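You operate a simulated robot arm through the tools that you are given. There is no shell and no other tool.

You run a simulated robot arm. Do the job below in one go: nothing can be reset, and whatever is moved stays where it is left.

JOB
Unlock the press plate, brush the crumbs off it, slide it back in and lock it.
Fine: use the white brush and put it back; the plate goes all the way in. Set down upright: white brush. What is to be rubbed or washed off counts as gone when no trace of it is left.

Only the result counts: the job must be done as asked and must still hold three seconds after the hand-in. Knocking over, shifting, dropping, spilling or breaking anything else fails it.

ROBOT AND FRAMES
A 6-joint arm with a two-finger gripper, fixed in place. Base frame: the origin is at the foot of the arm, x ahead of it, y to its left, z up; the work surface is at about z = 830. Lengths are in mm, angles in degrees, forces in N, time in s.
With the tool pointing down near the work surface it reaches from about 120 to 680 mm from the base axis. Its first joint turns from -66.0 to 66.0 degrees. Payload 2.45 kg.
The TCP is the grasp point between the finger pads, 30 mm short of the fingertips. In the tool frame z runs along the fingers and y along their closing line. The gripper opens to 106 mm. The gripper's body begins 79 mm behind the TCP.
Orientation is that of the tool frame in the base frame, as [roll, pitch, yaw] about the fixed x, y, z axes, in that order (R = Rz(yaw) Ry(pitch) Rx(roll)). With the fingers straight down and closing along the base's y, the tool's x points along the base's -x, its y along +y and its z along -z.

CONTROLS
- The arm moves only by the tool jog_arm. Its arguments are lists of equal length, an entry for each row: "dr": the turn, a rotation vector about the tool's x, y, z in units of 4 degrees (1.0 is 4 degrees), a list of three; "travel": the shift along the tool's x, y, z in units of 50 mm (1.0 is 50 mm), a list of three; "grip": the opening, from 0 (shut) to 1 (fully open). In form: {"dr": [[rx, ry, rz], ...], "travel": [[tx, ty, tz], ...], "grip": [grip, ...]}. A call has 1 to 20 rows; each row shifts and turns the commanded pose from where the row before left it, along the tool's axes as they then stand. A call with a number of a shift or a turn outside -1 to 1 is refused whole. Each row takes 0.2 s and may step no farther than 50 mm and 8.6 degrees from the row before; otherwise, or with a gripper value out of range, the whole call is refused. Where a pose cannot be reached the arm comes as near as it can. A force on the tool above 50 N (or 10 N above the force at the start of the call, whichever is more), or a blocked arm, ends the call early, and 0.2 s more pass. Each finger travels about 153 mm/s and halts on what it meets, pressing with about 38 N; the grip force reading is that of the motor and also rises with nothing between the fingers. The clock runs only during rows and for 0.2 s after the last one: add rows that do not move to give the fingers time. It gives the time, the measured TCP pose, the force on the tool (base axes), the opening and the grip force at its end, in the units of the frame above (readings bear some noise), with the torque about the TCP (base axes, N m) and any sound that the robot's microphone picked up.
- Cameras (640 x 400 px; columns grow to the right, rows downward): "scene" is fixed at [50.9, 414.8, 1418]; the picture's right is [-0.82, -0.57, 0.00], its down [-0.29, 0.42, -0.86] and it looks along [0.49, -0.71, -0.51] (base axes); focal length 265 px, centre (320, 200). "wrist" rides on the gripper at [76, -2, -106] in the tool frame; the picture's right is [0.02, 1.00, 0.00], its down [-0.78, 0.02, -0.62] and it looks along [-0.62, 0.01, 0.78] (tool axes); focal length 247 px, centre (320, 200).
- capture(camera): a new picture of that camera. The clock stands still meanwhile.
- probe_pixels(camera, pixels): for up to 12 pixels [column, row] of the newest picture of that camera ("zoom" is the newest enlarged one), the place [x, y, z] in the base frame of the surface seen there, good to about 2 mm, but the place of the scene camera against the robot may be out by one fixed shift of up to 12 mm in any direction. The clock stands still meanwhile.
- inspect(camera, box): a new picture of the part [left, top, right, bottom] of that camera's present view, enlarged. The clock stands still meanwhile.
- job_done(): hands the job in; it is judged then, once.

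Leave the gripper open and the arm clear of the work at the hand-in unless told otherwise.

The tools are called after "Call:" as a command line: name --argument value ..., lists and objects as JSON in quotes. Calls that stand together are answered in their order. jog_arm: Moves the arm, as the interface text tells. Its arguments: {"type":"object","properties":{"dr":{"type":"array"},"travel":{"type":"array"},"grip":{"type":"array"}},"required":["dr","travel","grip"]} The other tools are called the same way: capture (camera) takes a picture; probe_pixels (camera, pixels) gives the place of the surface under pixels of a picture; inspect (camera, box) takes an enlarged picture of a part of a camera's view; job_done () hands the job in.

At the start:

```text
t: 0.0
ee_pos: [305.7, 99.4, 1208.5]
ee_rot: [179.8, 0.2, 180.0]
ft_force: [-0.3, 0.0, 0.6]
moment: [-0.01, 0.0, 0.05]
grip_width: 106.1
grip_force: 0.1
```

scene: 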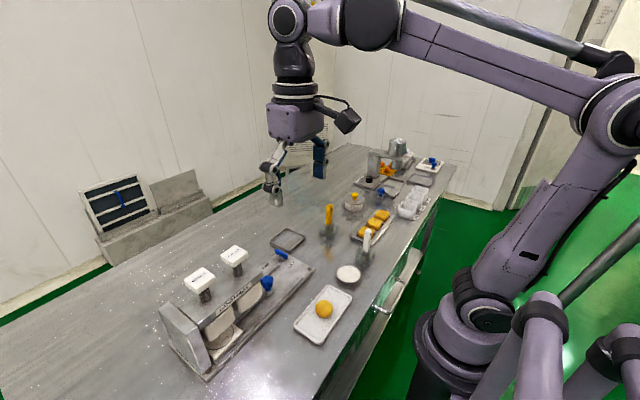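
wrist: 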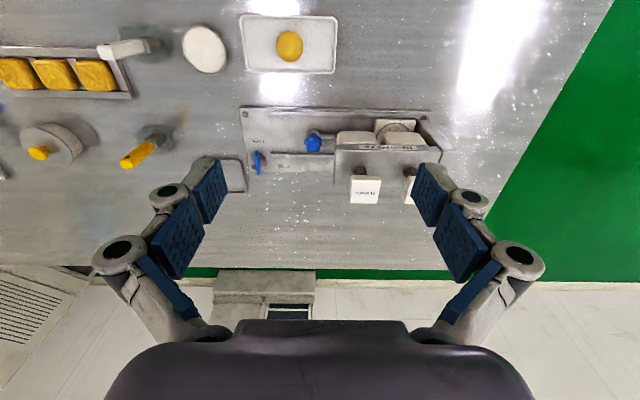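

I start with a closer look at the press in the scene view (around 160-310, 230-380) and at the brushes (around 320-370, 200-260).

Call:
inspect --camera "scene" --box '[150, 220, 320, 390]'

Call:
inspect --camera "scene" --box '[290, 120, 460, 290]'

Call:
inspect --camera "wrist" --box '[220, 80, 460, 230]'

Call:
inspect --camera "wrist" --box '[0, 0, 240, 200]'

```text
2.35 times, centred on (235, 305) of scene
```

zoom: 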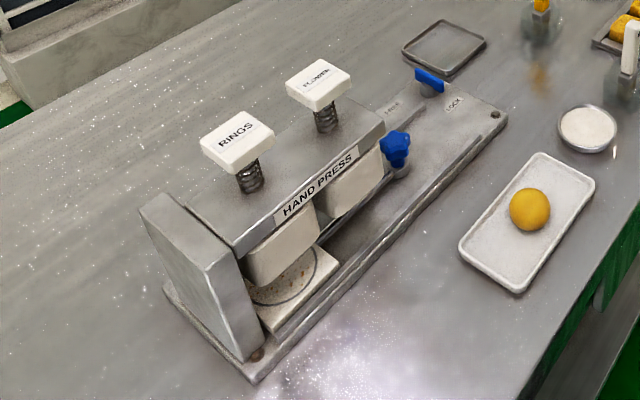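

```text
2.35 times, centred on (375, 205) of scene
```

zoom: 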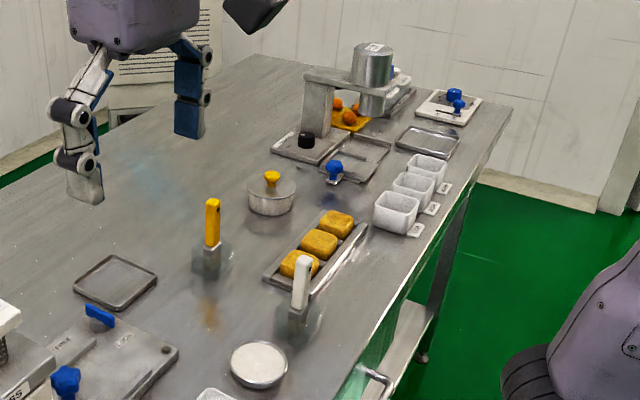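

```text
2.67 times, centred on (340, 155) of wrist
```

zoom: 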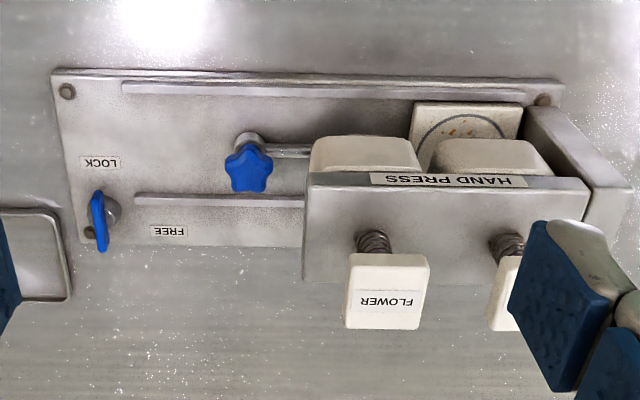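

```text
2.00 times, centred on (120, 100) of wrist
```

zoom: 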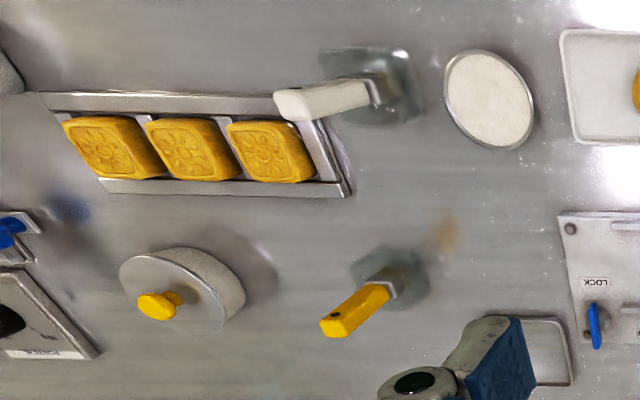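

I'll probe the wrist view: press corners, knob, lever, plate, brushes.

Call:
inspect --camera "wrist" --box '[230, 95, 350, 195]'

Call:
probe_pixels --camera "wrist" --pixels '[[245, 115], [252, 178], [257, 160], [314, 142], [338, 136], [395, 132], [402, 122], [425, 112], [440, 148], [160, 30], [110, 50], [205, 50]]'

Call:
probe_pixels --camera "scene" --pixels '[[368, 234], [363, 258], [328, 210], [329, 235], [348, 275], [325, 310], [267, 284], [281, 254], [222, 337], [202, 340], [215, 320], [300, 262]]'

```text
4.00 times, centred on (290, 145) of wrist
```

zoom: 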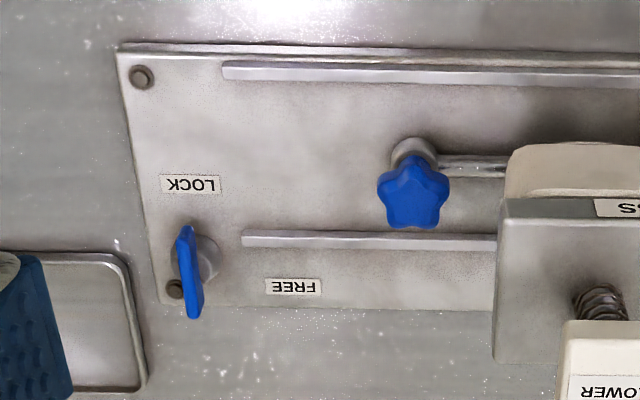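

```text
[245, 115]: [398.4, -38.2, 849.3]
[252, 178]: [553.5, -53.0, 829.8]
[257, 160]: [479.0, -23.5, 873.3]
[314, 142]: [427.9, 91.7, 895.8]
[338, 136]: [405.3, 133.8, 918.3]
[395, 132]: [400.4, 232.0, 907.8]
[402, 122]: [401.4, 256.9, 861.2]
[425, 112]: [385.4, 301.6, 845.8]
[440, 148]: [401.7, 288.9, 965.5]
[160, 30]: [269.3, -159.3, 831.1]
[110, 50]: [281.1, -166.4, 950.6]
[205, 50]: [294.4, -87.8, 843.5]
```

```text
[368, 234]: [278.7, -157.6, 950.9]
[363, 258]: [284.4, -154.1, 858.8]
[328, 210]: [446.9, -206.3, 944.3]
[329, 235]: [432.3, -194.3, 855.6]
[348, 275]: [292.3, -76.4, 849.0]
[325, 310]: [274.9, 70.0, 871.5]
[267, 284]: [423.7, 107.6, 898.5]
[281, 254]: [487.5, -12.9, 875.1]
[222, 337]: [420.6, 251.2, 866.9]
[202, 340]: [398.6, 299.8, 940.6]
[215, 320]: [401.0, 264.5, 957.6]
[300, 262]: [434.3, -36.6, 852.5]
```

The lever is at about (479,-23,873), the star knob at about (428,92,896), and the white brush handle top at about (281,-166,951). I'll move above the lever at z≈1060 for a closer look.

Call:
jog_arm --dr '[[0, 0, 0], [0, 0, 0], [0, 0, 0], [0, 0, 0], [0, 0, 0], [0, 0, 0]]' --travel '[[-0.5, -0.4, 0.5], [-0.5, -0.4, 0.5], [-0.5, -0.4, 0.5], [-0.5, -0.4, 0.5], [-0.5, -0.4, 0.5], [-0.5, -0.4, 0.5]]' --grip '[1, 1, 1, 1, 1, 1]'

Call:
capture --camera "wrist"

Call:
capture --camera "scene"

```text
t: 1.4
ee_pos: [456.5, -20.2, 1055.3]
ee_rot: [179.9, 0.1, 179.9]
ft_force: [0.1, -0.6, -0.1]
moment: [0.03, 0.01, 0.01]
grip_width: 105.8
grip_force: 0.0
```

```text
taken
```

wrist: 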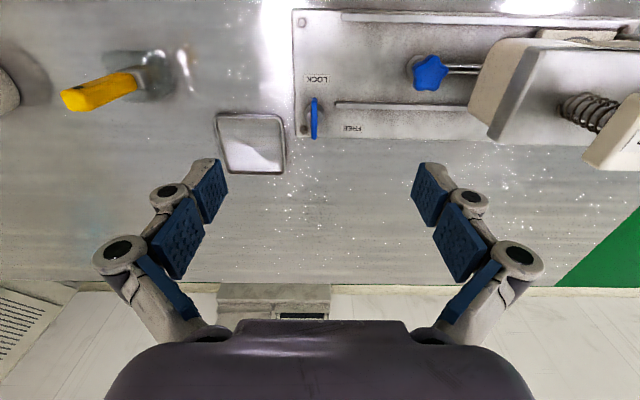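

```text
taken
```

scene: 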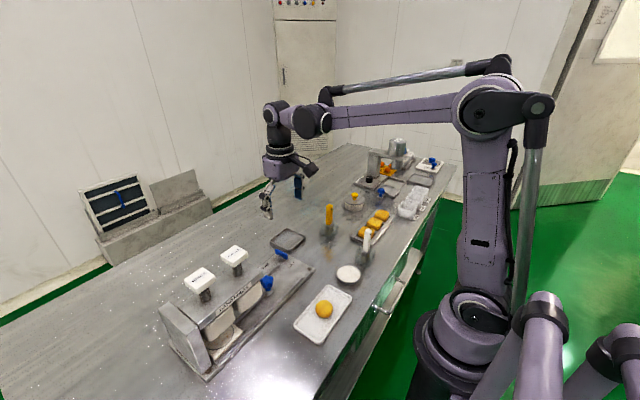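

A closer look at the lever (around 315,118) and knob (430,72), with probes.

Call:
inspect --camera "wrist" --box '[285, 60, 385, 150]'

Call:
probe_pixels --camera "wrist" --pixels '[[314, 99], [314, 118], [314, 136], [306, 122], [318, 78], [352, 128], [430, 66], [430, 85], [413, 66], [465, 68], [400, 106], [344, 104]]'

Call:
probe_pixels --camera "wrist" --pixels '[[302, 15], [303, 132], [420, 17], [420, 50], [400, 85], [520, 60], [340, 50], [480, 82], [560, 34], [250, 135], [70, 100], [160, 65]]'

```text
4.44 times, centred on (335, 105) of wrist
```

zoom: 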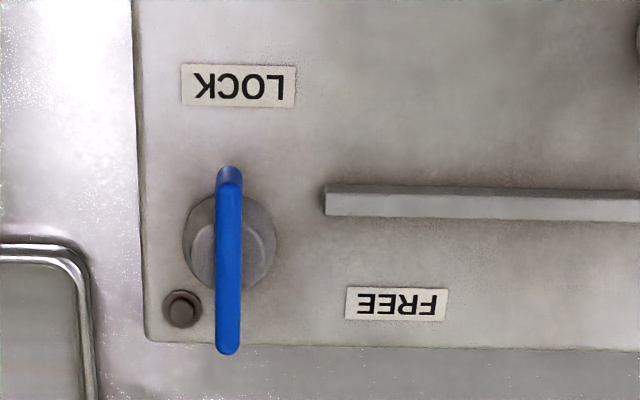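

```text
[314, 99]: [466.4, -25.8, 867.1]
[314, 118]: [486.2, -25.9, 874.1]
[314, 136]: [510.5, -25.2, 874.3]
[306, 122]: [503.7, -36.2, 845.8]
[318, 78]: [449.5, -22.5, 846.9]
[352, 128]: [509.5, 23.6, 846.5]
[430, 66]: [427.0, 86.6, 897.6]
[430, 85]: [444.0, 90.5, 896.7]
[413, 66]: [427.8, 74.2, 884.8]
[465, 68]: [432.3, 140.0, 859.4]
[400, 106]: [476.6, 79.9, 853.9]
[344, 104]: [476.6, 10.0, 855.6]
```

```text
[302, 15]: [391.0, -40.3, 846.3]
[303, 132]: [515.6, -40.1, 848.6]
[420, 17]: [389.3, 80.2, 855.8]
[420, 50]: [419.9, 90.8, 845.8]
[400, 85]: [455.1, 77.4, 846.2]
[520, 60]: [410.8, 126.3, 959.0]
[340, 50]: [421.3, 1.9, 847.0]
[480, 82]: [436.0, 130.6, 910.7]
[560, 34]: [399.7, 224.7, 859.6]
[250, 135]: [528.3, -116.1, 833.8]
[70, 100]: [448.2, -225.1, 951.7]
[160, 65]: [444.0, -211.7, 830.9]
```

The lever is a thin upright blade along x (x≈466–511, y≈-25.5, top ≈876), centred at about (488,-25.5) and set to LOCK. FREE lies toward +y. I'll line up above the blade with the fingers partly open.

Call:
jog_arm --dr '[[0, 0, 0], [0, 0, 0], [0, 0, 0], [0, 0, 0]]' --travel '[[-0.16, -0.026, 0.65], [-0.16, -0.027, 0.65], [-0.16, -0.027, 0.65], [-0.15, -0.027, 0.65]]' --grip '[0.4, 0.4, 0.4, 0.4]'

Call:
capture --camera "wrist"

```text
t: 2.4
ee_pos: [490.0, -27.2, 927.5]
ee_rot: [180.0, 0.2, 180.0]
ft_force: [0.0, 0.2, -0.4]
moment: [0.0, 0.0, -0.02]
grip_width: 42.5
grip_force: 0.0
```

```text
taken
```

wrist: 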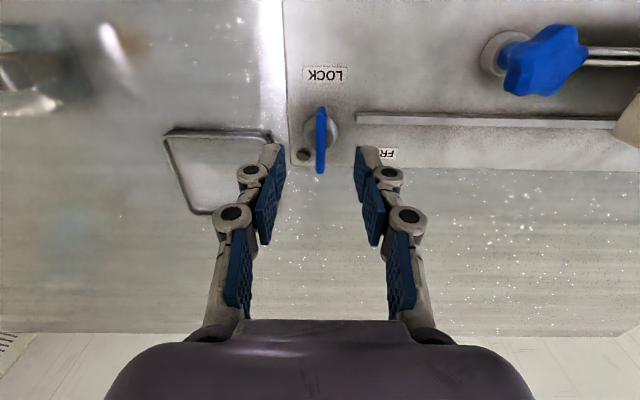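

The blade sits between the fingers. I'll check its extent again from close up.

Call:
probe_pixels --camera "wrist" --pixels '[[321, 111], [321, 140], [321, 168], [321, 172], [333, 135], [304, 155], [322, 108]]'

```text
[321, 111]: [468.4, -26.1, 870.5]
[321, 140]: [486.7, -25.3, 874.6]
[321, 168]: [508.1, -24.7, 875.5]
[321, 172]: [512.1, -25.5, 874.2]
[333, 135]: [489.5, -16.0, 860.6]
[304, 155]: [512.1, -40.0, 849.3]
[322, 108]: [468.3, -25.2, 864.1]
```

The boss top is at 860 and the blade top at 875. I'll go down to TCP z≈893 (fingertips 863) and close.

Call:
jog_arm --dr '[[0, 0, 0], [0, 0, 0], [0, 0, 0], [0, 0, 0], [0, 0, 0]]' --travel '[[0.01, 0.03, 0.35], [0, 0, 0.34], [0, 0, 0], [0, 0, 0], [0, 0, 0]]' --grip '[0.4, 0.4, 0.0, 0.0, 0.0]'

Call:
capture --camera "wrist"

```text
t: 3.6
ee_pos: [486.7, -25.8, 893.2]
ee_rot: [180.0, 0.1, -180.0]
ft_force: [1.4, -3.6, 2.7]
moment: [-0.11, 0.18, 0.0]
grip_width: 6.7
grip_force: 35.4
```

```text
taken
```

wrist: 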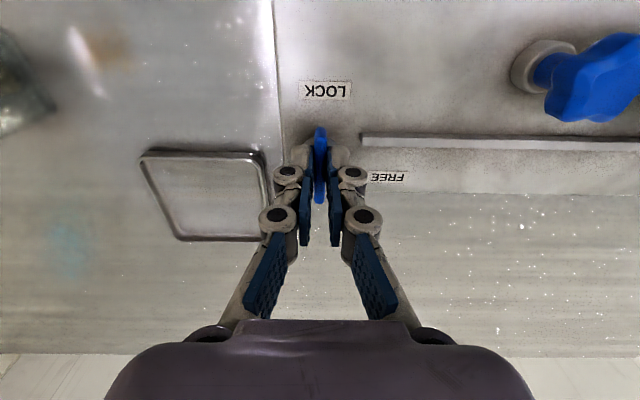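

The blade is gripped (6.7 mm wide). I'll turn it clockwise seen from above, a small amount first, and watch the torque.

Call:
jog_arm --dr '[[0, 0, 1], [0, 0, 1], [0, 0, 1], [0, 0, 1]]' --travel '[[0, 0, 0], [0, 0, 0], [0, 0, 0], [0, 0, 0]]' --grip '[0, 0, 0, 0]'

Call:
capture --camera "wrist"

```text
t: 4.6
ee_pos: [489.9, -24.7, 892.3]
ee_rot: [-179.9, 0.1, 163.9]
ft_force: [7.5, -15.0, -3.4]
moment: [-0.32, 0.22, 1.11]
grip_width: 12.5
grip_force: 39.2
```

```text
taken
```

wrist: 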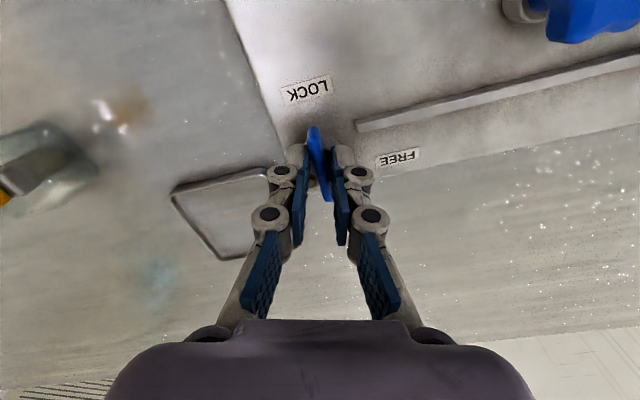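

The blade did not follow: the opening grew to 12.5 and torque is 1.1 N·m, so this way is the stop. I'll turn back and try counter-clockwise.

Call:
jog_arm --dr '[[0, 0, -1], [0, 0, -1], [0, 0, -1], [0, 0, -1], [0, 0, -1], [0, 0, -1], [0, 0, -1]]' --travel '[[0, 0, 0], [0, 0, 0], [0, 0, 0], [0, 0, 0], [0, 0, 0], [0, 0, 0], [0, 0, 0]]' --grip '[0, 0, 0, 0, 0, 0, 0]'

Call:
capture --camera "wrist"

```text
t: 6.2
ee_pos: [486.3, -26.7, 892.2]
ee_rot: [-179.8, 0.0, -168.0]
ft_force: [1.8, -16.8, -21.5]
moment: [-0.53, 0.4, -0.07]
grip_width: 7.0
grip_force: 35.3
```

```text
taken
```

wrist: 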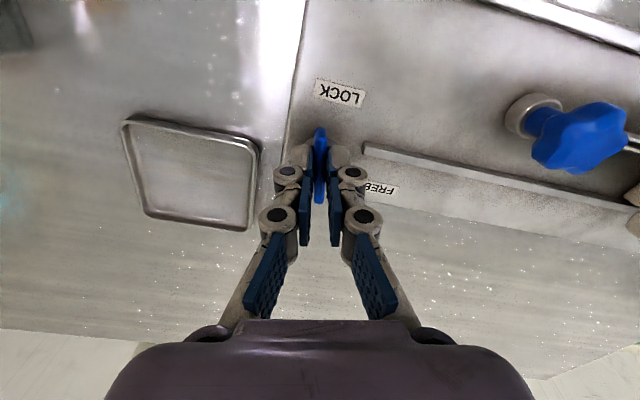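

The blade follows counter-clockwise (12° so far, little torque). I'll continue turning.

Call:
jog_arm --dr '[[0, 0, -1], [0, 0, -1], [0, 0, -1], [0, 0, -1], [0, 0, -1], [0, 0, -1], [0, 0, -1], [0, 0, -1]]' --travel '[[0, 0, 0], [0, 0, 0], [0, 0, 0], [0, 0, 0], [0, 0, 0], [0, 0, 0], [0, 0, 0], [0, 0, 0]]' --grip '[0, 0, 0, 0, 0, 0, 0, 0]'

```text
t: 8.0
ee_pos: [488.4, -29.2, 893.9]
ee_rot: [-179.5, -0.1, -136.0]
ft_force: [16.3, -26.1, -17.3]
moment: [-0.6, -0.45, -0.13]
grip_width: 6.6
grip_force: 34.7
```

The turn is at 44° with some sideways force building along the closing line. I'll ease the tool about 2 mm that way, then keep turning.

Call:
jog_arm --dr '[[0, 0, 0], [0, 0, 0], [0, 0, -1], [0, 0, -1], [0, 0, -1], [0, 0, -1]]' --travel '[[0, -0.05, 0], [0, 0, 0], [0, 0, 0], [0, 0, 0], [0, 0, 0], [0, 0, 0]]' --grip '[0, 0, 0, 0, 0, 0]'

Call:
capture --camera "wrist"

```text
t: 9.4
ee_pos: [490.0, -29.2, 894.7]
ee_rot: [-179.7, -0.3, -120.1]
ft_force: [9.2, -24.9, -11.4]
moment: [-0.25, -0.45, -0.09]
grip_width: 6.7
grip_force: 35.1
```

```text
taken
```

wrist: 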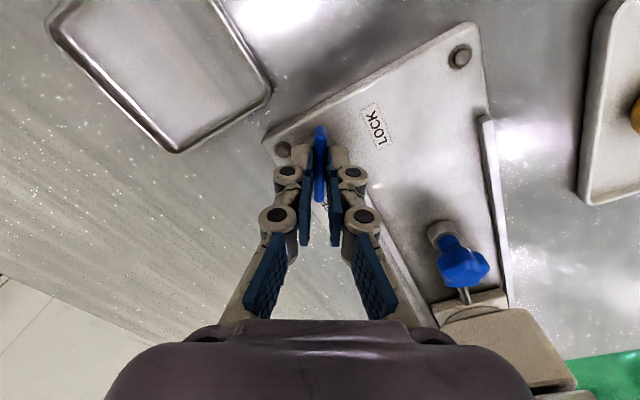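

60° turned. I'll ease off the force slightly and finish the last 30°.

Call:
jog_arm --dr '[[0, 0, -1], [0, 0, -1], [0, 0, -1], [0, 0, -1], [0, 0, -1], [0, 0, -1], [0, 0, -1]]' --travel '[[0.04, -0.04, 0], [0, 0, 0], [0, 0, 0], [0, 0, 0], [0, 0, 0], [0, 0, 0], [0, 0, 0]]' --grip '[0, 0, 0, 0, 0, 0, 0]'

Call:
capture --camera "wrist"

```text
t: 11.0
ee_pos: [491.0, -30.7, 893.9]
ee_rot: [-179.6, 0.1, -92.0]
ft_force: [15.6, -12.4, 24.2]
moment: [-0.25, -0.46, -0.09]
grip_width: 7.0
grip_force: 34.4
```

```text
taken
```

wrist: 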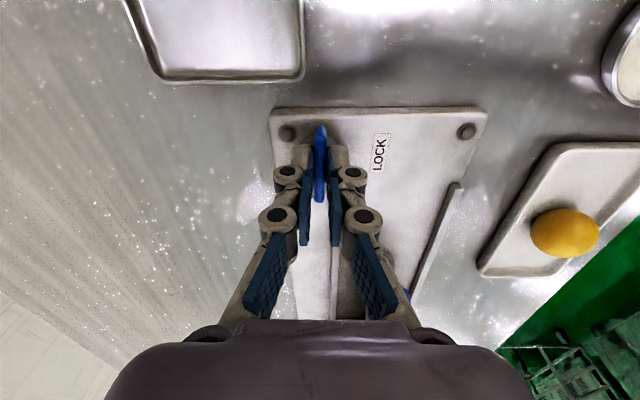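

At 88° with no stop felt yet. I'll turn a little further, watching the torque.

Call:
jog_arm --dr '[[0, 0, -0.6], [0, 0, -0.6], [0, 0, -0.4]]' --travel '[[0, 0, 0], [0, 0, 0], [0, 0, 0]]' --grip '[0, 0, 0]'

```text
t: 11.8
ee_pos: [492.8, -30.6, 892.5]
ee_rot: [-179.7, -0.1, -85.6]
ft_force: [15.1, -10.4, 18.7]
moment: [0.07, -0.35, -0.91]
grip_width: 7.9
grip_force: 35.8
```

Torque jumped to -0.9: the FREE stop is reached at about 90°. I'll undo the over-turn, open and rise.

Call:
jog_arm --dr '[[0, 0, 0.5], [0, 0, 0.5], [0, 0, 0], [0, 0, 0], [0, 0, 0], [0, 0, 0]]' --travel '[[0, 0, 0], [0, 0, 0], [0, 0, 0], [0, 0, 0], [0, 0, -0.5], [0, 0, -0.9]]' --grip '[0, 0, 0.3, 0.3, 0.3, 0.3]'

Call:
capture --camera "wrist"

Call:
inspect --camera "scene" --box '[150, 220, 320, 390]'

```text
t: 13.2
ee_pos: [490.0, -28.4, 963.3]
ee_rot: [-179.9, 0.0, -89.6]
ft_force: [0.3, 0.0, 0.9]
moment: [-0.02, -0.01, 0.02]
grip_width: 31.7
grip_force: 0.0
```

```text
taken
```

wrist: 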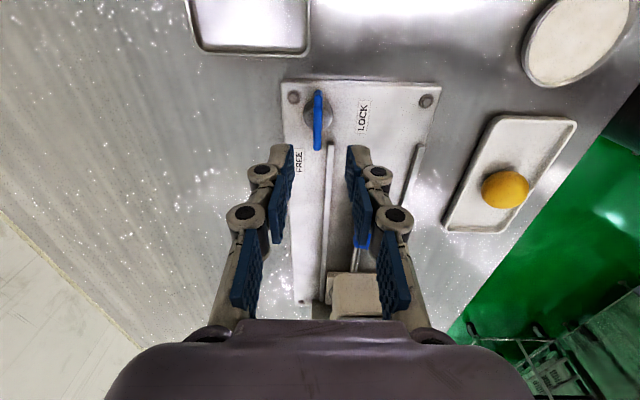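

```text
2.35 times, centred on (235, 305) of scene
```

zoom: 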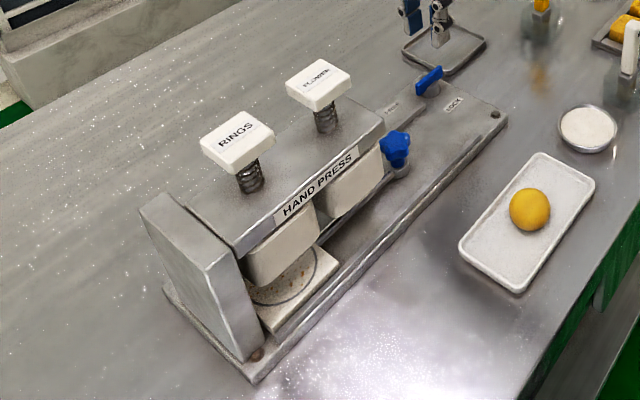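

The lever now lies along y at FREE. Next is the star knob. I'll probe it and the FLOWER cap and frame for clearance.

Call:
probe_pixels --camera "scene" --pixels '[[267, 281], [262, 285], [272, 285], [267, 291], [234, 245], [246, 252], [234, 262], [252, 268], [281, 252], [228, 250], [254, 280], [238, 283]]'

Call:
inspect --camera "scene" --box '[225, 245, 315, 305]'

```text
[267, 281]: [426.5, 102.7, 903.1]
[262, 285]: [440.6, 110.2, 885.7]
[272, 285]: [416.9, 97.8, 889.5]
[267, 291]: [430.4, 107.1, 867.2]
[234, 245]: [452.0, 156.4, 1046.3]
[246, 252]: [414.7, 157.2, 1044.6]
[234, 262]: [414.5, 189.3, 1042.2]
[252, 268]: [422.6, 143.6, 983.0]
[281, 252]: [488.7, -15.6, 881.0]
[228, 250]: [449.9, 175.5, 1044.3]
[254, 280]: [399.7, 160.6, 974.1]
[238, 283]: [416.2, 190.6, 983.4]
```

```text
6.67 times, centred on (270, 275) of scene
```

zoom: 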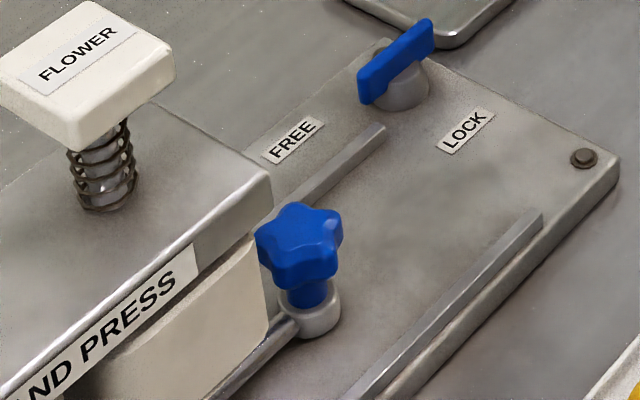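

The knob centre is near (430,88), star top ≈897, star bottom ≈875. The FLOWER cap starts near y≈136 up to z≈1040, so I'll lean the tool head toward -y (16°). First I move to (430,60) at z≈963 with the tilt and look.

Call:
jog_arm --dr '[[0, 0, 0], [0, 0, 0], [0, 0, 0], [0, 0, 0], [0, -1, 0], [0, -1, 0], [0, -1, 0], [0, -1, 0]]' --travel '[[-0.35, 0.3, 0], [-0.35, 0.3, 0], [-0.35, 0.3, 0], [-0.35, 0.3, 0], [0, 0, 0], [0, 0, 0], [0, 0, 0], [0, 0, 0]]' --grip '[0.5, 0.5, 0.5, 0.5, 0.5, 0.5, 0.5, 0.5]'

Call:
capture --camera "wrist"

```text
t: 15.0
ee_pos: [430.1, 40.9, 964.2]
ee_rot: [-179.9, 16.1, -89.6]
ft_force: [0.3, 0.4, 0.5]
moment: [-0.03, 0.02, 0.0]
grip_width: 53.0
grip_force: 0.1
```

```text
taken
```

wrist: 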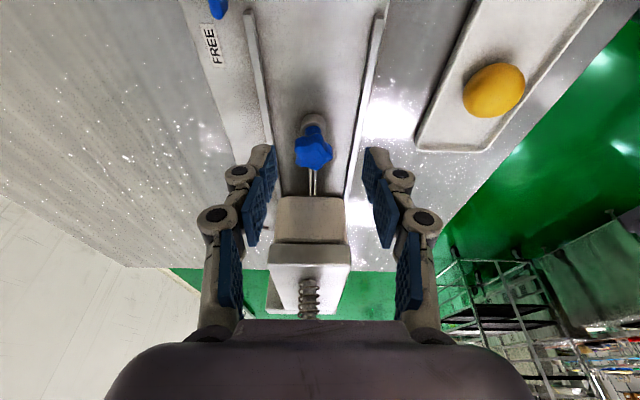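

The knob is at (313,150). I'll probe its extents.

Call:
probe_pixels --camera "wrist" --pixels '[[313, 140], [313, 155], [313, 166], [297, 150], [331, 150], [311, 119], [314, 180], [310, 205], [310, 240], [313, 131]]'

Call:
inspect --camera "wrist" --box '[260, 90, 370, 200]'

```text
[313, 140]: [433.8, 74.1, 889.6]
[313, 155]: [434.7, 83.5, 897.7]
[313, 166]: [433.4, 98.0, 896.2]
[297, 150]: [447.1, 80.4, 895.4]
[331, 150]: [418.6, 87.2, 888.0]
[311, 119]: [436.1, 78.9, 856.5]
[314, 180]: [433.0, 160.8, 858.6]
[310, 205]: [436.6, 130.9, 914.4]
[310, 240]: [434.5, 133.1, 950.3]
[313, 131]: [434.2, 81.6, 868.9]
```

```text
3.64 times, centred on (315, 145) of wrist
```

zoom: 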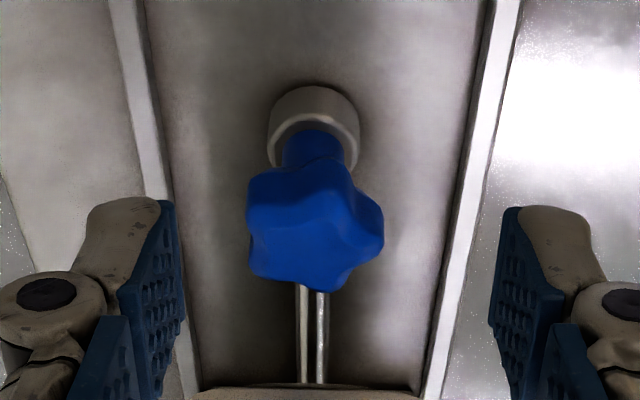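

Knob centre about (433,88), top 898. I'll approach along the tilted tool axis to TCP (433,87,898) and close.

Call:
jog_arm --dr '[[0, 0, 0], [0, 0, 0], [0, 0, 0], [0, 0, 0], [0, 0, 0], [0, 0, 0], [0, 0, 0]]' --travel '[[-0.52, -0.058, 0], [0, 0, 0.5], [0, 0, 0.5], [0, 0, 0.52], [0, 0, 0], [0, 0, 0], [0, 0, 0]]' --grip '[0.5, 0.5, 0.5, 0.5, 0, 0, 0]'

Call:
capture --camera "wrist"

Call:
inspect --camera "scene" --box '[150, 180, 350, 390]'

```text
t: 16.6
ee_pos: [434.0, 86.7, 898.1]
ee_rot: [-179.8, 16.0, -89.5]
ft_force: [7.7, -2.1, 17.4]
moment: [0.06, -0.12, -0.15]
grip_width: 30.2
grip_force: 45.2
```

```text
taken
```

wrist: 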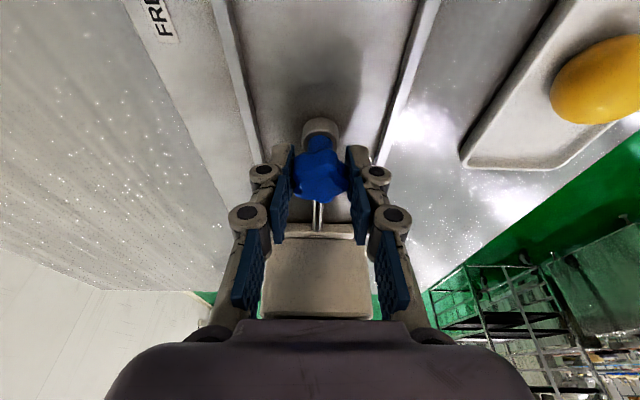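

```text
1.90 times, centred on (250, 285) of scene
```

zoom: 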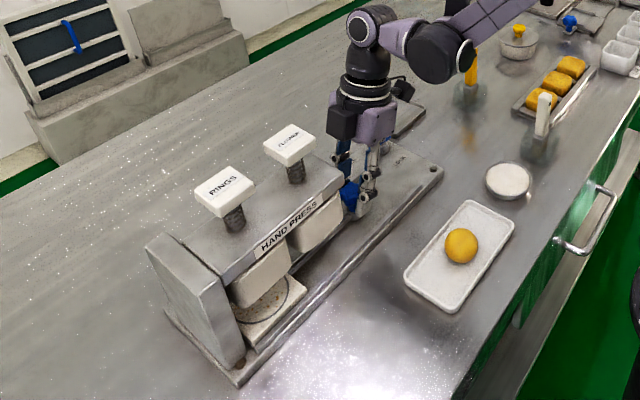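

The knob is held (30 mm). I'll pull along -y by 60 mm.

Call:
jog_arm --dr '[[0, 0, 0], [0, 0, 0], [0, 0, 0], [0, 0, 0]]' --travel '[[0.288, 0, -0.083], [0.288, 0, -0.083], [0.288, 0, -0.083], [0.288, 0, -0.083]]' --grip '[0, 0, 0, 0]'

Call:
capture --camera "wrist"

Call:
inspect --camera "scene" --box '[150, 180, 350, 390]'

```text
t: 17.6
ee_pos: [434.2, 24.5, 896.3]
ee_rot: [-179.8, 16.2, -89.6]
ft_force: [13.8, 0.6, -3.8]
moment: [1.36, -0.31, -0.22]
grip_width: 30.2
grip_force: 45.2
```

```text
taken
```

wrist: 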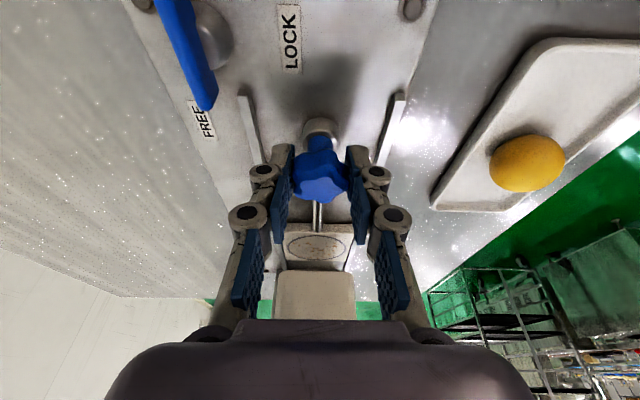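

```text
1.90 times, centred on (250, 285) of scene
```

zoom: 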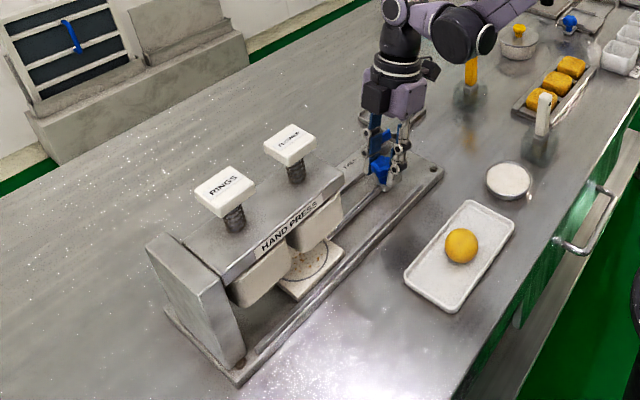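

It slides freely. I'll pull another 60 mm and check again.

Call:
jog_arm --dr '[[0, 0, 0], [0, 0, 0], [0, 0, 0], [0, 0, 0]]' --travel '[[0.288, 0, -0.083], [0.288, 0, -0.083], [0.288, 0, -0.083], [0.288, 0, -0.083]]' --grip '[0, 0, 0, 0]'

Call:
capture --camera "wrist"

Call:
inspect --camera "scene" --box '[150, 180, 350, 390]'

```text
t: 18.6
ee_pos: [434.7, -33.9, 898.0]
ee_rot: [-180.0, 15.9, -89.7]
ft_force: [9.8, 0.0, -36.9]
moment: [-0.32, -0.04, -0.14]
grip_width: 30.6
grip_force: 45.1
```

```text
taken
```

wrist: 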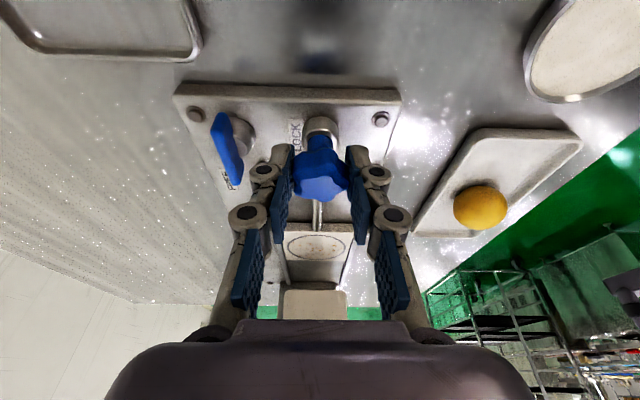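

```text
1.90 times, centred on (250, 285) of scene
```

zoom: 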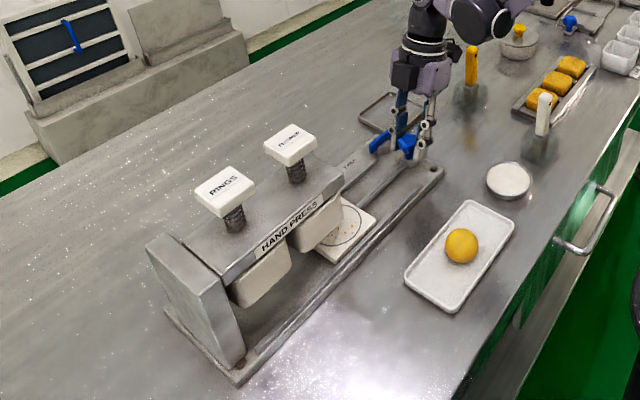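

The plate is half out. Vertical force is -37 N, so I'll lower the command by about 2 mm and pull 40 mm more.

Call:
jog_arm --dr '[[0, 0, 0], [0, 0, 0], [0, 0, 0], [0, 0, 0], [0, 0, 0]]' --travel '[[0, 0, 0.04], [0.24, 0, -0.069], [0.24, 0, -0.069], [0.24, 0, -0.069], [0.1, 0, -0.028]]' --grip '[0, 0, 0, 0, 0]'

Call:
capture --camera "wrist"

Call:
inspect --camera "scene" --box '[200, 180, 350, 330]'

```text
t: 19.8
ee_pos: [435.1, -73.9, 896.8]
ee_rot: [-179.6, 16.2, -89.5]
ft_force: [19.9, 0.5, 33.4]
moment: [0.44, -0.39, -0.09]
grip_width: 30.2
grip_force: 44.8
```

```text
taken
```

wrist: 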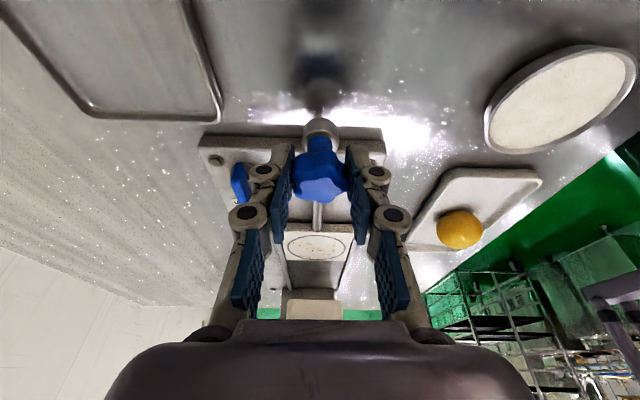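

```text
2.67 times, centred on (275, 255) of scene
```

zoom: 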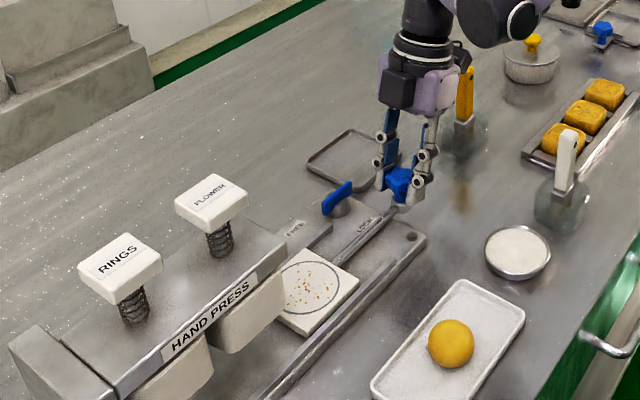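

The ring area is nearly out; about 35 mm more is needed. The camera is getting near the yellow brush (447,-215), so I'll open, bring the tool upright, re-grip the knob, and look.

Call:
jog_arm --dr '[[0, 0, 0], [0, 0, 0], [0, 1, 0], [0, 1, 0], [0, 1, 0], [0, 1, 0], [0, 0, 0], [0, 0, 0], [0, 0, 0]]' --travel '[[0, 0, 0], [0, 0, 0], [0, 0, -0.04], [0, 0, 0], [0, 0, 0], [0, 0, 0], [0, 0, 0], [0, 0, 0], [0, 0, 0]]' --grip '[0.45, 0.45, 0.45, 0.45, 0.45, 0.45, 0, 0, 0]'

Call:
capture --camera "wrist"

Call:
capture --camera "scene"

```text
t: 21.8
ee_pos: [434.5, -75.2, 897.2]
ee_rot: [-179.7, 0.0, -89.6]
ft_force: [16.7, 0.6, 9.4]
moment: [-0.07, -0.17, -0.13]
grip_width: 30.0
grip_force: 45.0
```

```text
taken
```

wrist: 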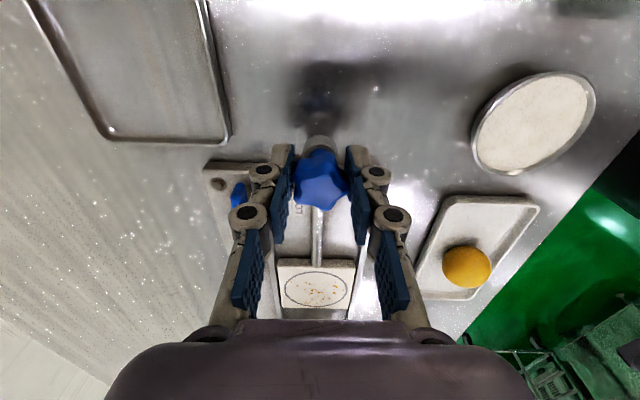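

```text
taken
```

scene: 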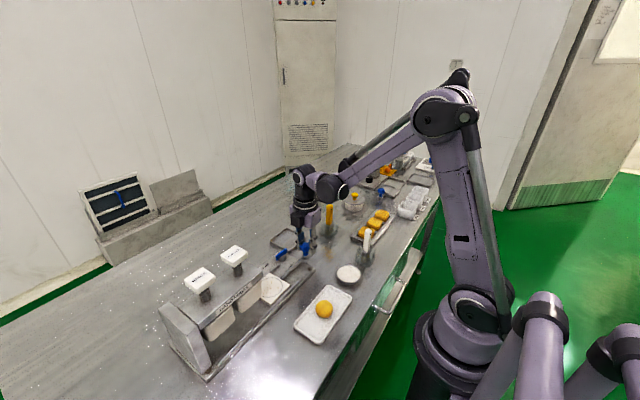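

Re-gripped upright. I'll pull 30 mm more slowly, watching for the end stop.

Call:
jog_arm --dr '[[0, 0, 0], [0, 0, 0], [0, 0, 0]]' --travel '[[0.2, 0, 0], [0.2, 0, 0], [0.2, 0, 0]]' --grip '[0, 0, 0]'

Call:
inspect --camera "scene" --box '[200, 180, 350, 330]'

Call:
capture --camera "wrist"

```text
t: 22.6
ee_pos: [435.2, -107.7, 897.6]
ee_rot: [-179.8, 0.0, -89.7]
ft_force: [11.7, 0.5, 3.6]
moment: [0.0, -0.4, -0.12]
grip_width: 30.1
grip_force: 45.5
```

```text
2.67 times, centred on (275, 255) of scene
```

zoom: 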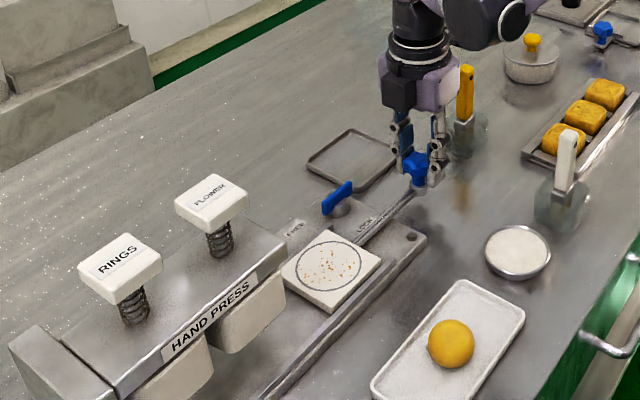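

```text
taken
```

wrist: 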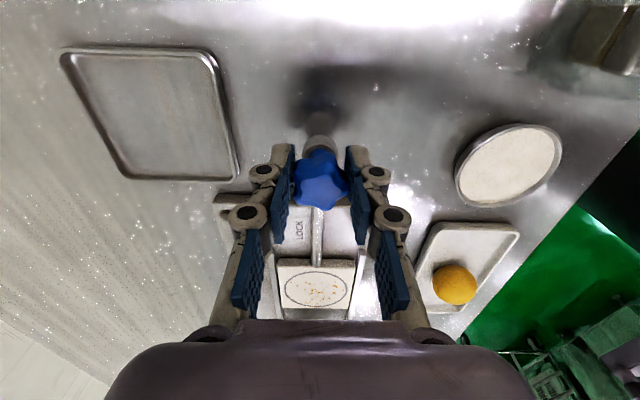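

The plate is out of the presses now. I'll probe its edges.

Call:
probe_pixels --camera "wrist" --pixels '[[282, 264], [352, 264], [316, 262], [316, 290], [284, 308], [345, 306], [318, 245], [316, 308]]'

Call:
probe_pixels --camera "zoom" --pixels '[[331, 232], [380, 258], [330, 312], [285, 275], [330, 265], [250, 235], [565, 140], [553, 195], [468, 70], [340, 195]]'

```text
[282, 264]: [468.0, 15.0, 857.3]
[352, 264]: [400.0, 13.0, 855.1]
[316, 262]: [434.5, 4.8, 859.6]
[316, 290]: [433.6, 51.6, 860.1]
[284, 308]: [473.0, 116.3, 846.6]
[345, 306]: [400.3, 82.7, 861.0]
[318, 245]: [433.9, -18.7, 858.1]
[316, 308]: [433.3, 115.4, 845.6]
```

```text
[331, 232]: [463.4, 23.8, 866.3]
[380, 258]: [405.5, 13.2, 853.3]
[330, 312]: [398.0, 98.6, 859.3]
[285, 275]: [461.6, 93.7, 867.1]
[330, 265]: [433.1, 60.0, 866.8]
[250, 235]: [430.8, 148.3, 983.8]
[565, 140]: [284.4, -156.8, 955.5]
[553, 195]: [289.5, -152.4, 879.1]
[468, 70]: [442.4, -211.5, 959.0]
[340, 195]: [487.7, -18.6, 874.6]
```

The plate spans x≈397–470, y≈8–86, top z≈860, and clears the presses (y≥126). I'll release the knob, rise straight up to z≈1060, then look at the white brush.

Call:
jog_arm --dr '[[0, 0, 0], [0, 0, 0], [0, 0, 0], [0, 0, 0], [0, 0, 0], [0, 0, 0], [0, 0, 0]]' --travel '[[0, 0, 0], [0, 0, 0], [0, 0, -0.4], [0, 0, -0.7], [0, 0, -0.9], [0, 0, -0.9], [0, 0, -0.5]]' --grip '[0.5, 0.5, 0.5, 0.5, 0.6, 0.6, 0.6]'

Call:
jog_arm --dr '[[0, 0, 1], [0, 0, 1], [0, 0, 1], [0, 0, 1], [0, 0, 1], [0, 0, 1], [0, 0, 1], [0, 0, 1], [0, 0, 1], [0, 0, 1], [0, 0, 1], [0, 0, 1], [0, 0, 1], [0, 0, 1], [0, 0, 1], [0, 0, 1], [0, 0, 1], [0, 0, 1], [0, 0, 1], [0, 0, 1]]' --travel '[[0, 0, 0], [0, 0, 0], [0, 0, 0], [0, 0, 0], [0, 0, 0], [0, 0, 0], [0, 0, 0], [0, 0, 0], [0, 0, 0], [0, 0, 0], [0, 0, 0], [0, 0, 0], [0, 0, 0], [0, 0, 0], [0, 0, 0], [0, 0, 0], [0, 0, 0], [0, 0, 0], [0, 0, 0], [0, 0, 0]]' --grip '[0.6, 0.6, 0.6, 0.6, 0.6, 0.6, 0.6, 0.6, 0.6, 0.6, 0.6, 0.6, 0.6, 0.6, 0.6, 0.6, 0.6, 0.6, 0.6, 0.6]'

Call:
capture --camera "wrist"

Call:
inspect --camera "scene" --box '[310, 190, 410, 290]'

```text
t: 24.2
ee_pos: [432.1, -104.2, 1068.7]
ee_rot: [-179.9, 0.1, -89.7]
ft_force: [0.1, -0.1, 0.3]
moment: [0.02, 0.01, 0.0]
grip_width: 63.8
grip_force: 0.0
```

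```text
t: 28.4
ee_pos: [433.5, -107.7, 1067.1]
ee_rot: [179.8, 0.1, -169.7]
ft_force: [0.1, -0.2, 0.7]
moment: [0.0, 0.02, 0.01]
grip_width: 63.4
grip_force: 0.1
```

```text
taken
```

wrist: 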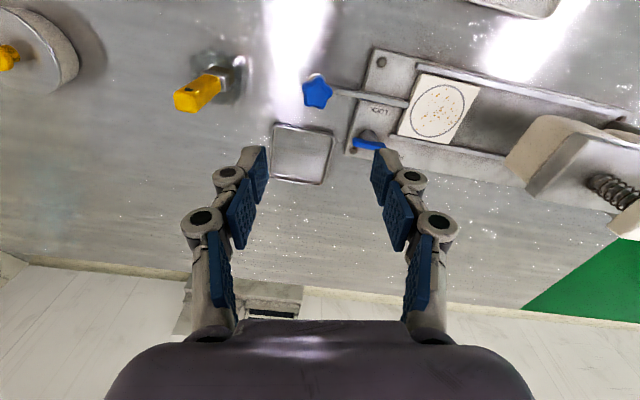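

```text
4.00 times, centred on (360, 240) of scene
```

zoom: 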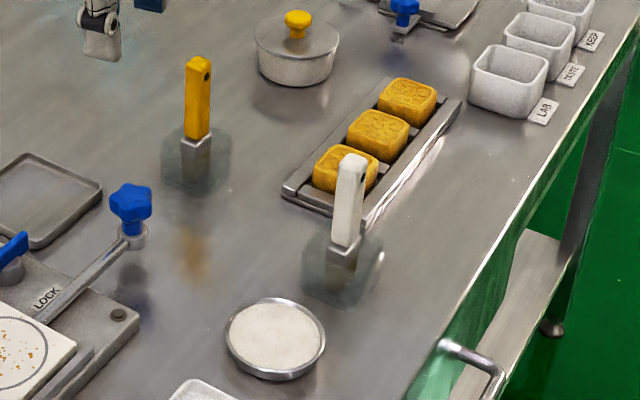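

The plate with crumbs is visible at (440,108). Next I'll move over the white brush and finish the yaw to 180.

Call:
jog_arm --dr '[[0, 0, 0], [0, 0, 0], [0, 0, 0], [0, 0, 0], [0, 0, 0.85], [0, 0, 0.85], [0, 0, 0.85]]' --travel '[[0.8, -0.15, 0], [0.8, -0.15, 0], [0.8, -0.15, 0], [0.8, -0.14, 0], [0, 0, 0], [0, 0, 0], [0, 0, 0]]' --grip '[0.6, 0.6, 0.6, 0.6, 0.6, 0.6, 0.6]'

Call:
capture --camera "wrist"

```text
t: 30.0
ee_pos: [283.0, -163.9, 1066.5]
ee_rot: [179.9, 0.2, -179.9]
ft_force: [0.5, -0.5, -0.3]
moment: [0.01, -0.03, 0.02]
grip_width: 63.5
grip_force: 0.0
```

```text
taken
```

wrist: 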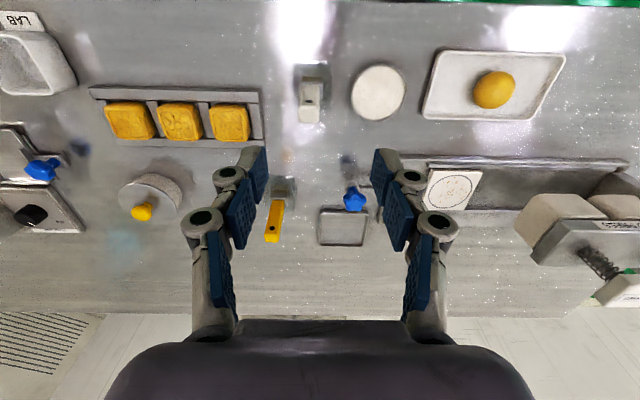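

Call:
inspect --camera "wrist" --box '[275, 45, 355, 135]'

Call:
probe_pixels --camera "wrist" --pixels '[[310, 86], [310, 102], [310, 116], [302, 115], [319, 115], [302, 90], [311, 72], [295, 72], [326, 72], [322, 88], [300, 68], [378, 90]]'

```text
4.44 times, centred on (315, 90) of wrist
```

zoom: 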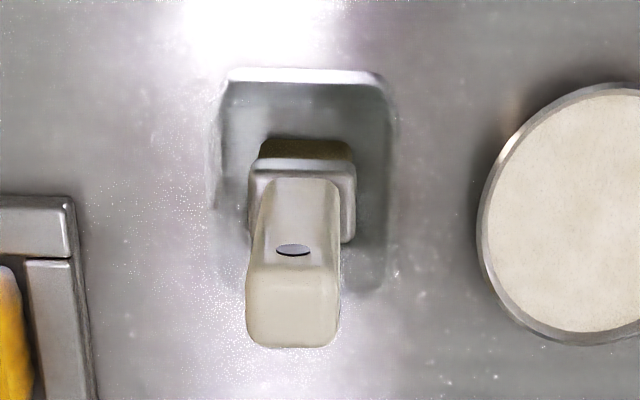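

```text
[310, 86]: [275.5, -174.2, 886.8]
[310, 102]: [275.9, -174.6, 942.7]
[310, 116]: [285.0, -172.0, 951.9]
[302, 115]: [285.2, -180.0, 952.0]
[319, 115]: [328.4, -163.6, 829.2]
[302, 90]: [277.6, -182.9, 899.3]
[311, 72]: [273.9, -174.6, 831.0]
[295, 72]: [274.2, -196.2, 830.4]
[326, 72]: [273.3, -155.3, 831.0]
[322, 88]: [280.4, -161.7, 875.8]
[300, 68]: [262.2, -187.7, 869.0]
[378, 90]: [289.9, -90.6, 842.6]
```

The white brush stands in a clear square cup. I'll probe the cup rim and handle edges.

Call:
probe_pixels --camera "zoom" --pixels '[[228, 75], [300, 75], [378, 75], [390, 180], [375, 285], [212, 180], [300, 150], [300, 165], [345, 200], [290, 320], [255, 320], [332, 320]]'

Call:
probe_pixels --camera "zoom" --pixels '[[290, 275], [290, 340], [250, 300], [337, 300], [265, 190], [335, 190], [300, 185], [290, 225], [365, 250], [225, 100], [385, 100], [300, 90]]'

```text
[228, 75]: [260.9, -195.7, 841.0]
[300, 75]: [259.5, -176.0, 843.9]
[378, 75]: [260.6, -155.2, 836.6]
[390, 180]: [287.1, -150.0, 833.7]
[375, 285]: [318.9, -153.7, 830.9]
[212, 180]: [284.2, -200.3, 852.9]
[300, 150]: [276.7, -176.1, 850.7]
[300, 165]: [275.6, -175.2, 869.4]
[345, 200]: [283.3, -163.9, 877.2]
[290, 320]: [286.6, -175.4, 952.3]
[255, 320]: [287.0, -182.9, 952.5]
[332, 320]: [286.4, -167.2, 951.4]
```

```text
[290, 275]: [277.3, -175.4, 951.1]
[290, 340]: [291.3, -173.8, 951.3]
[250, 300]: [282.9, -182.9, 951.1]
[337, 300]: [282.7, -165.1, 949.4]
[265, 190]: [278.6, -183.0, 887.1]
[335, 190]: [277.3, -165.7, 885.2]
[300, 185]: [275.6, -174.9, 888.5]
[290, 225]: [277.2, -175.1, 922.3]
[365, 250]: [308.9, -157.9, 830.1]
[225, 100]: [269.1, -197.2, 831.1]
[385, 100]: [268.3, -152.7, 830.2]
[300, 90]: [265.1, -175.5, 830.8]
```

The handle spans x 276–292, y −184…−164, z 882–952, inside a clear cup (x≈260–309, y≈−197…−152). I'll come down over it to TCP (284,−174.3,922).

Call:
jog_arm --dr '[[0, 0, 0], [0, 0, 0], [0, 0, 0], [0, 0, 0], [0, 0, 0]]' --travel '[[-0.02, -0.208, 0], [0, 0, 0.8], [0, 0, 0.7], [0, 0, 0.7], [0, 0, 0.69]]' --grip '[0.5, 0.5, 0.5, 0.5, 0.5]'

Call:
capture --camera "wrist"

```text
t: 31.2
ee_pos: [280.0, -173.5, 922.6]
ee_rot: [179.8, 0.2, -179.7]
ft_force: [-0.2, -0.7, -0.1]
moment: [0.01, -0.02, 0.0]
grip_width: 52.7
grip_force: 0.0
```

```text
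taken
```

wrist: 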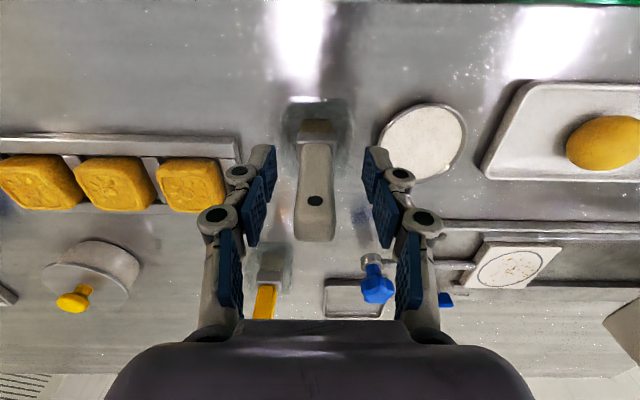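

The handle is between the pads. A quick probe to check centring.

Call:
probe_pixels --camera "wrist" --pixels '[[301, 180], [328, 180], [315, 180], [315, 235], [297, 228], [333, 228], [318, 128], [290, 110], [345, 110], [318, 104]]'

Call:
inspect --camera "wrist" --box '[260, 80, 380, 250]'

```text
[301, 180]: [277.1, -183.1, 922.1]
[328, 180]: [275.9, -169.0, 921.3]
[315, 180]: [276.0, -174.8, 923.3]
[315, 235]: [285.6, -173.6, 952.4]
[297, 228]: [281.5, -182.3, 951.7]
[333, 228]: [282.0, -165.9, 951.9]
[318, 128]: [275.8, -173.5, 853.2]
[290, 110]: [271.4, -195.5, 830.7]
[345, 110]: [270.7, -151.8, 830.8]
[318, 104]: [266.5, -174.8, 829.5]
```

```text
2.35 times, centred on (320, 165) of wrist
```

zoom: 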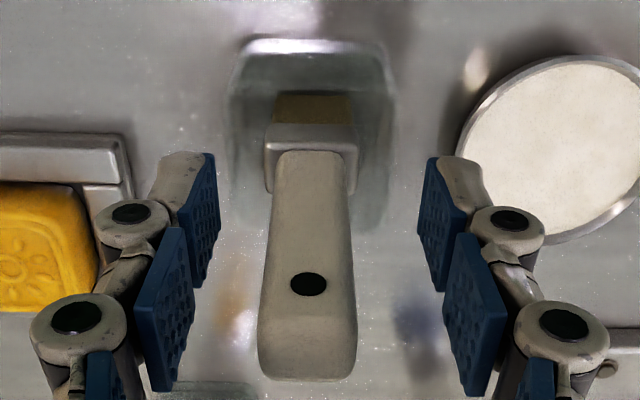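

Centred well enough. I'll close on the handle.

Call:
jog_arm --dr '[[0, 0, 0], [0, 0, 0], [0, 0, 0], [0, 0, 0]]' --travel '[[-0.03, -0.01, 0], [0, 0, 0], [0, 0, 0], [0, 0, 0]]' --grip '[0.4, 0.0, 0.0, 0.0]'

Call:
capture --camera "wrist"

```text
t: 32.2
ee_pos: [281.6, -173.1, 922.7]
ee_rot: [179.9, 0.1, -179.8]
ft_force: [0.6, 0.3, 0.0]
moment: [0.0, 0.02, 0.0]
grip_width: 19.3
grip_force: 37.4
```

```text
taken
```

wrist: 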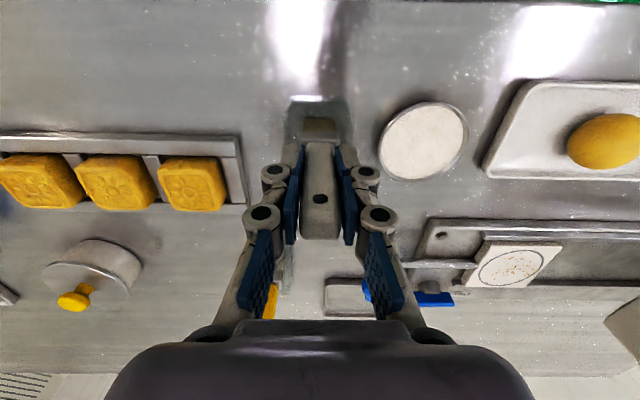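

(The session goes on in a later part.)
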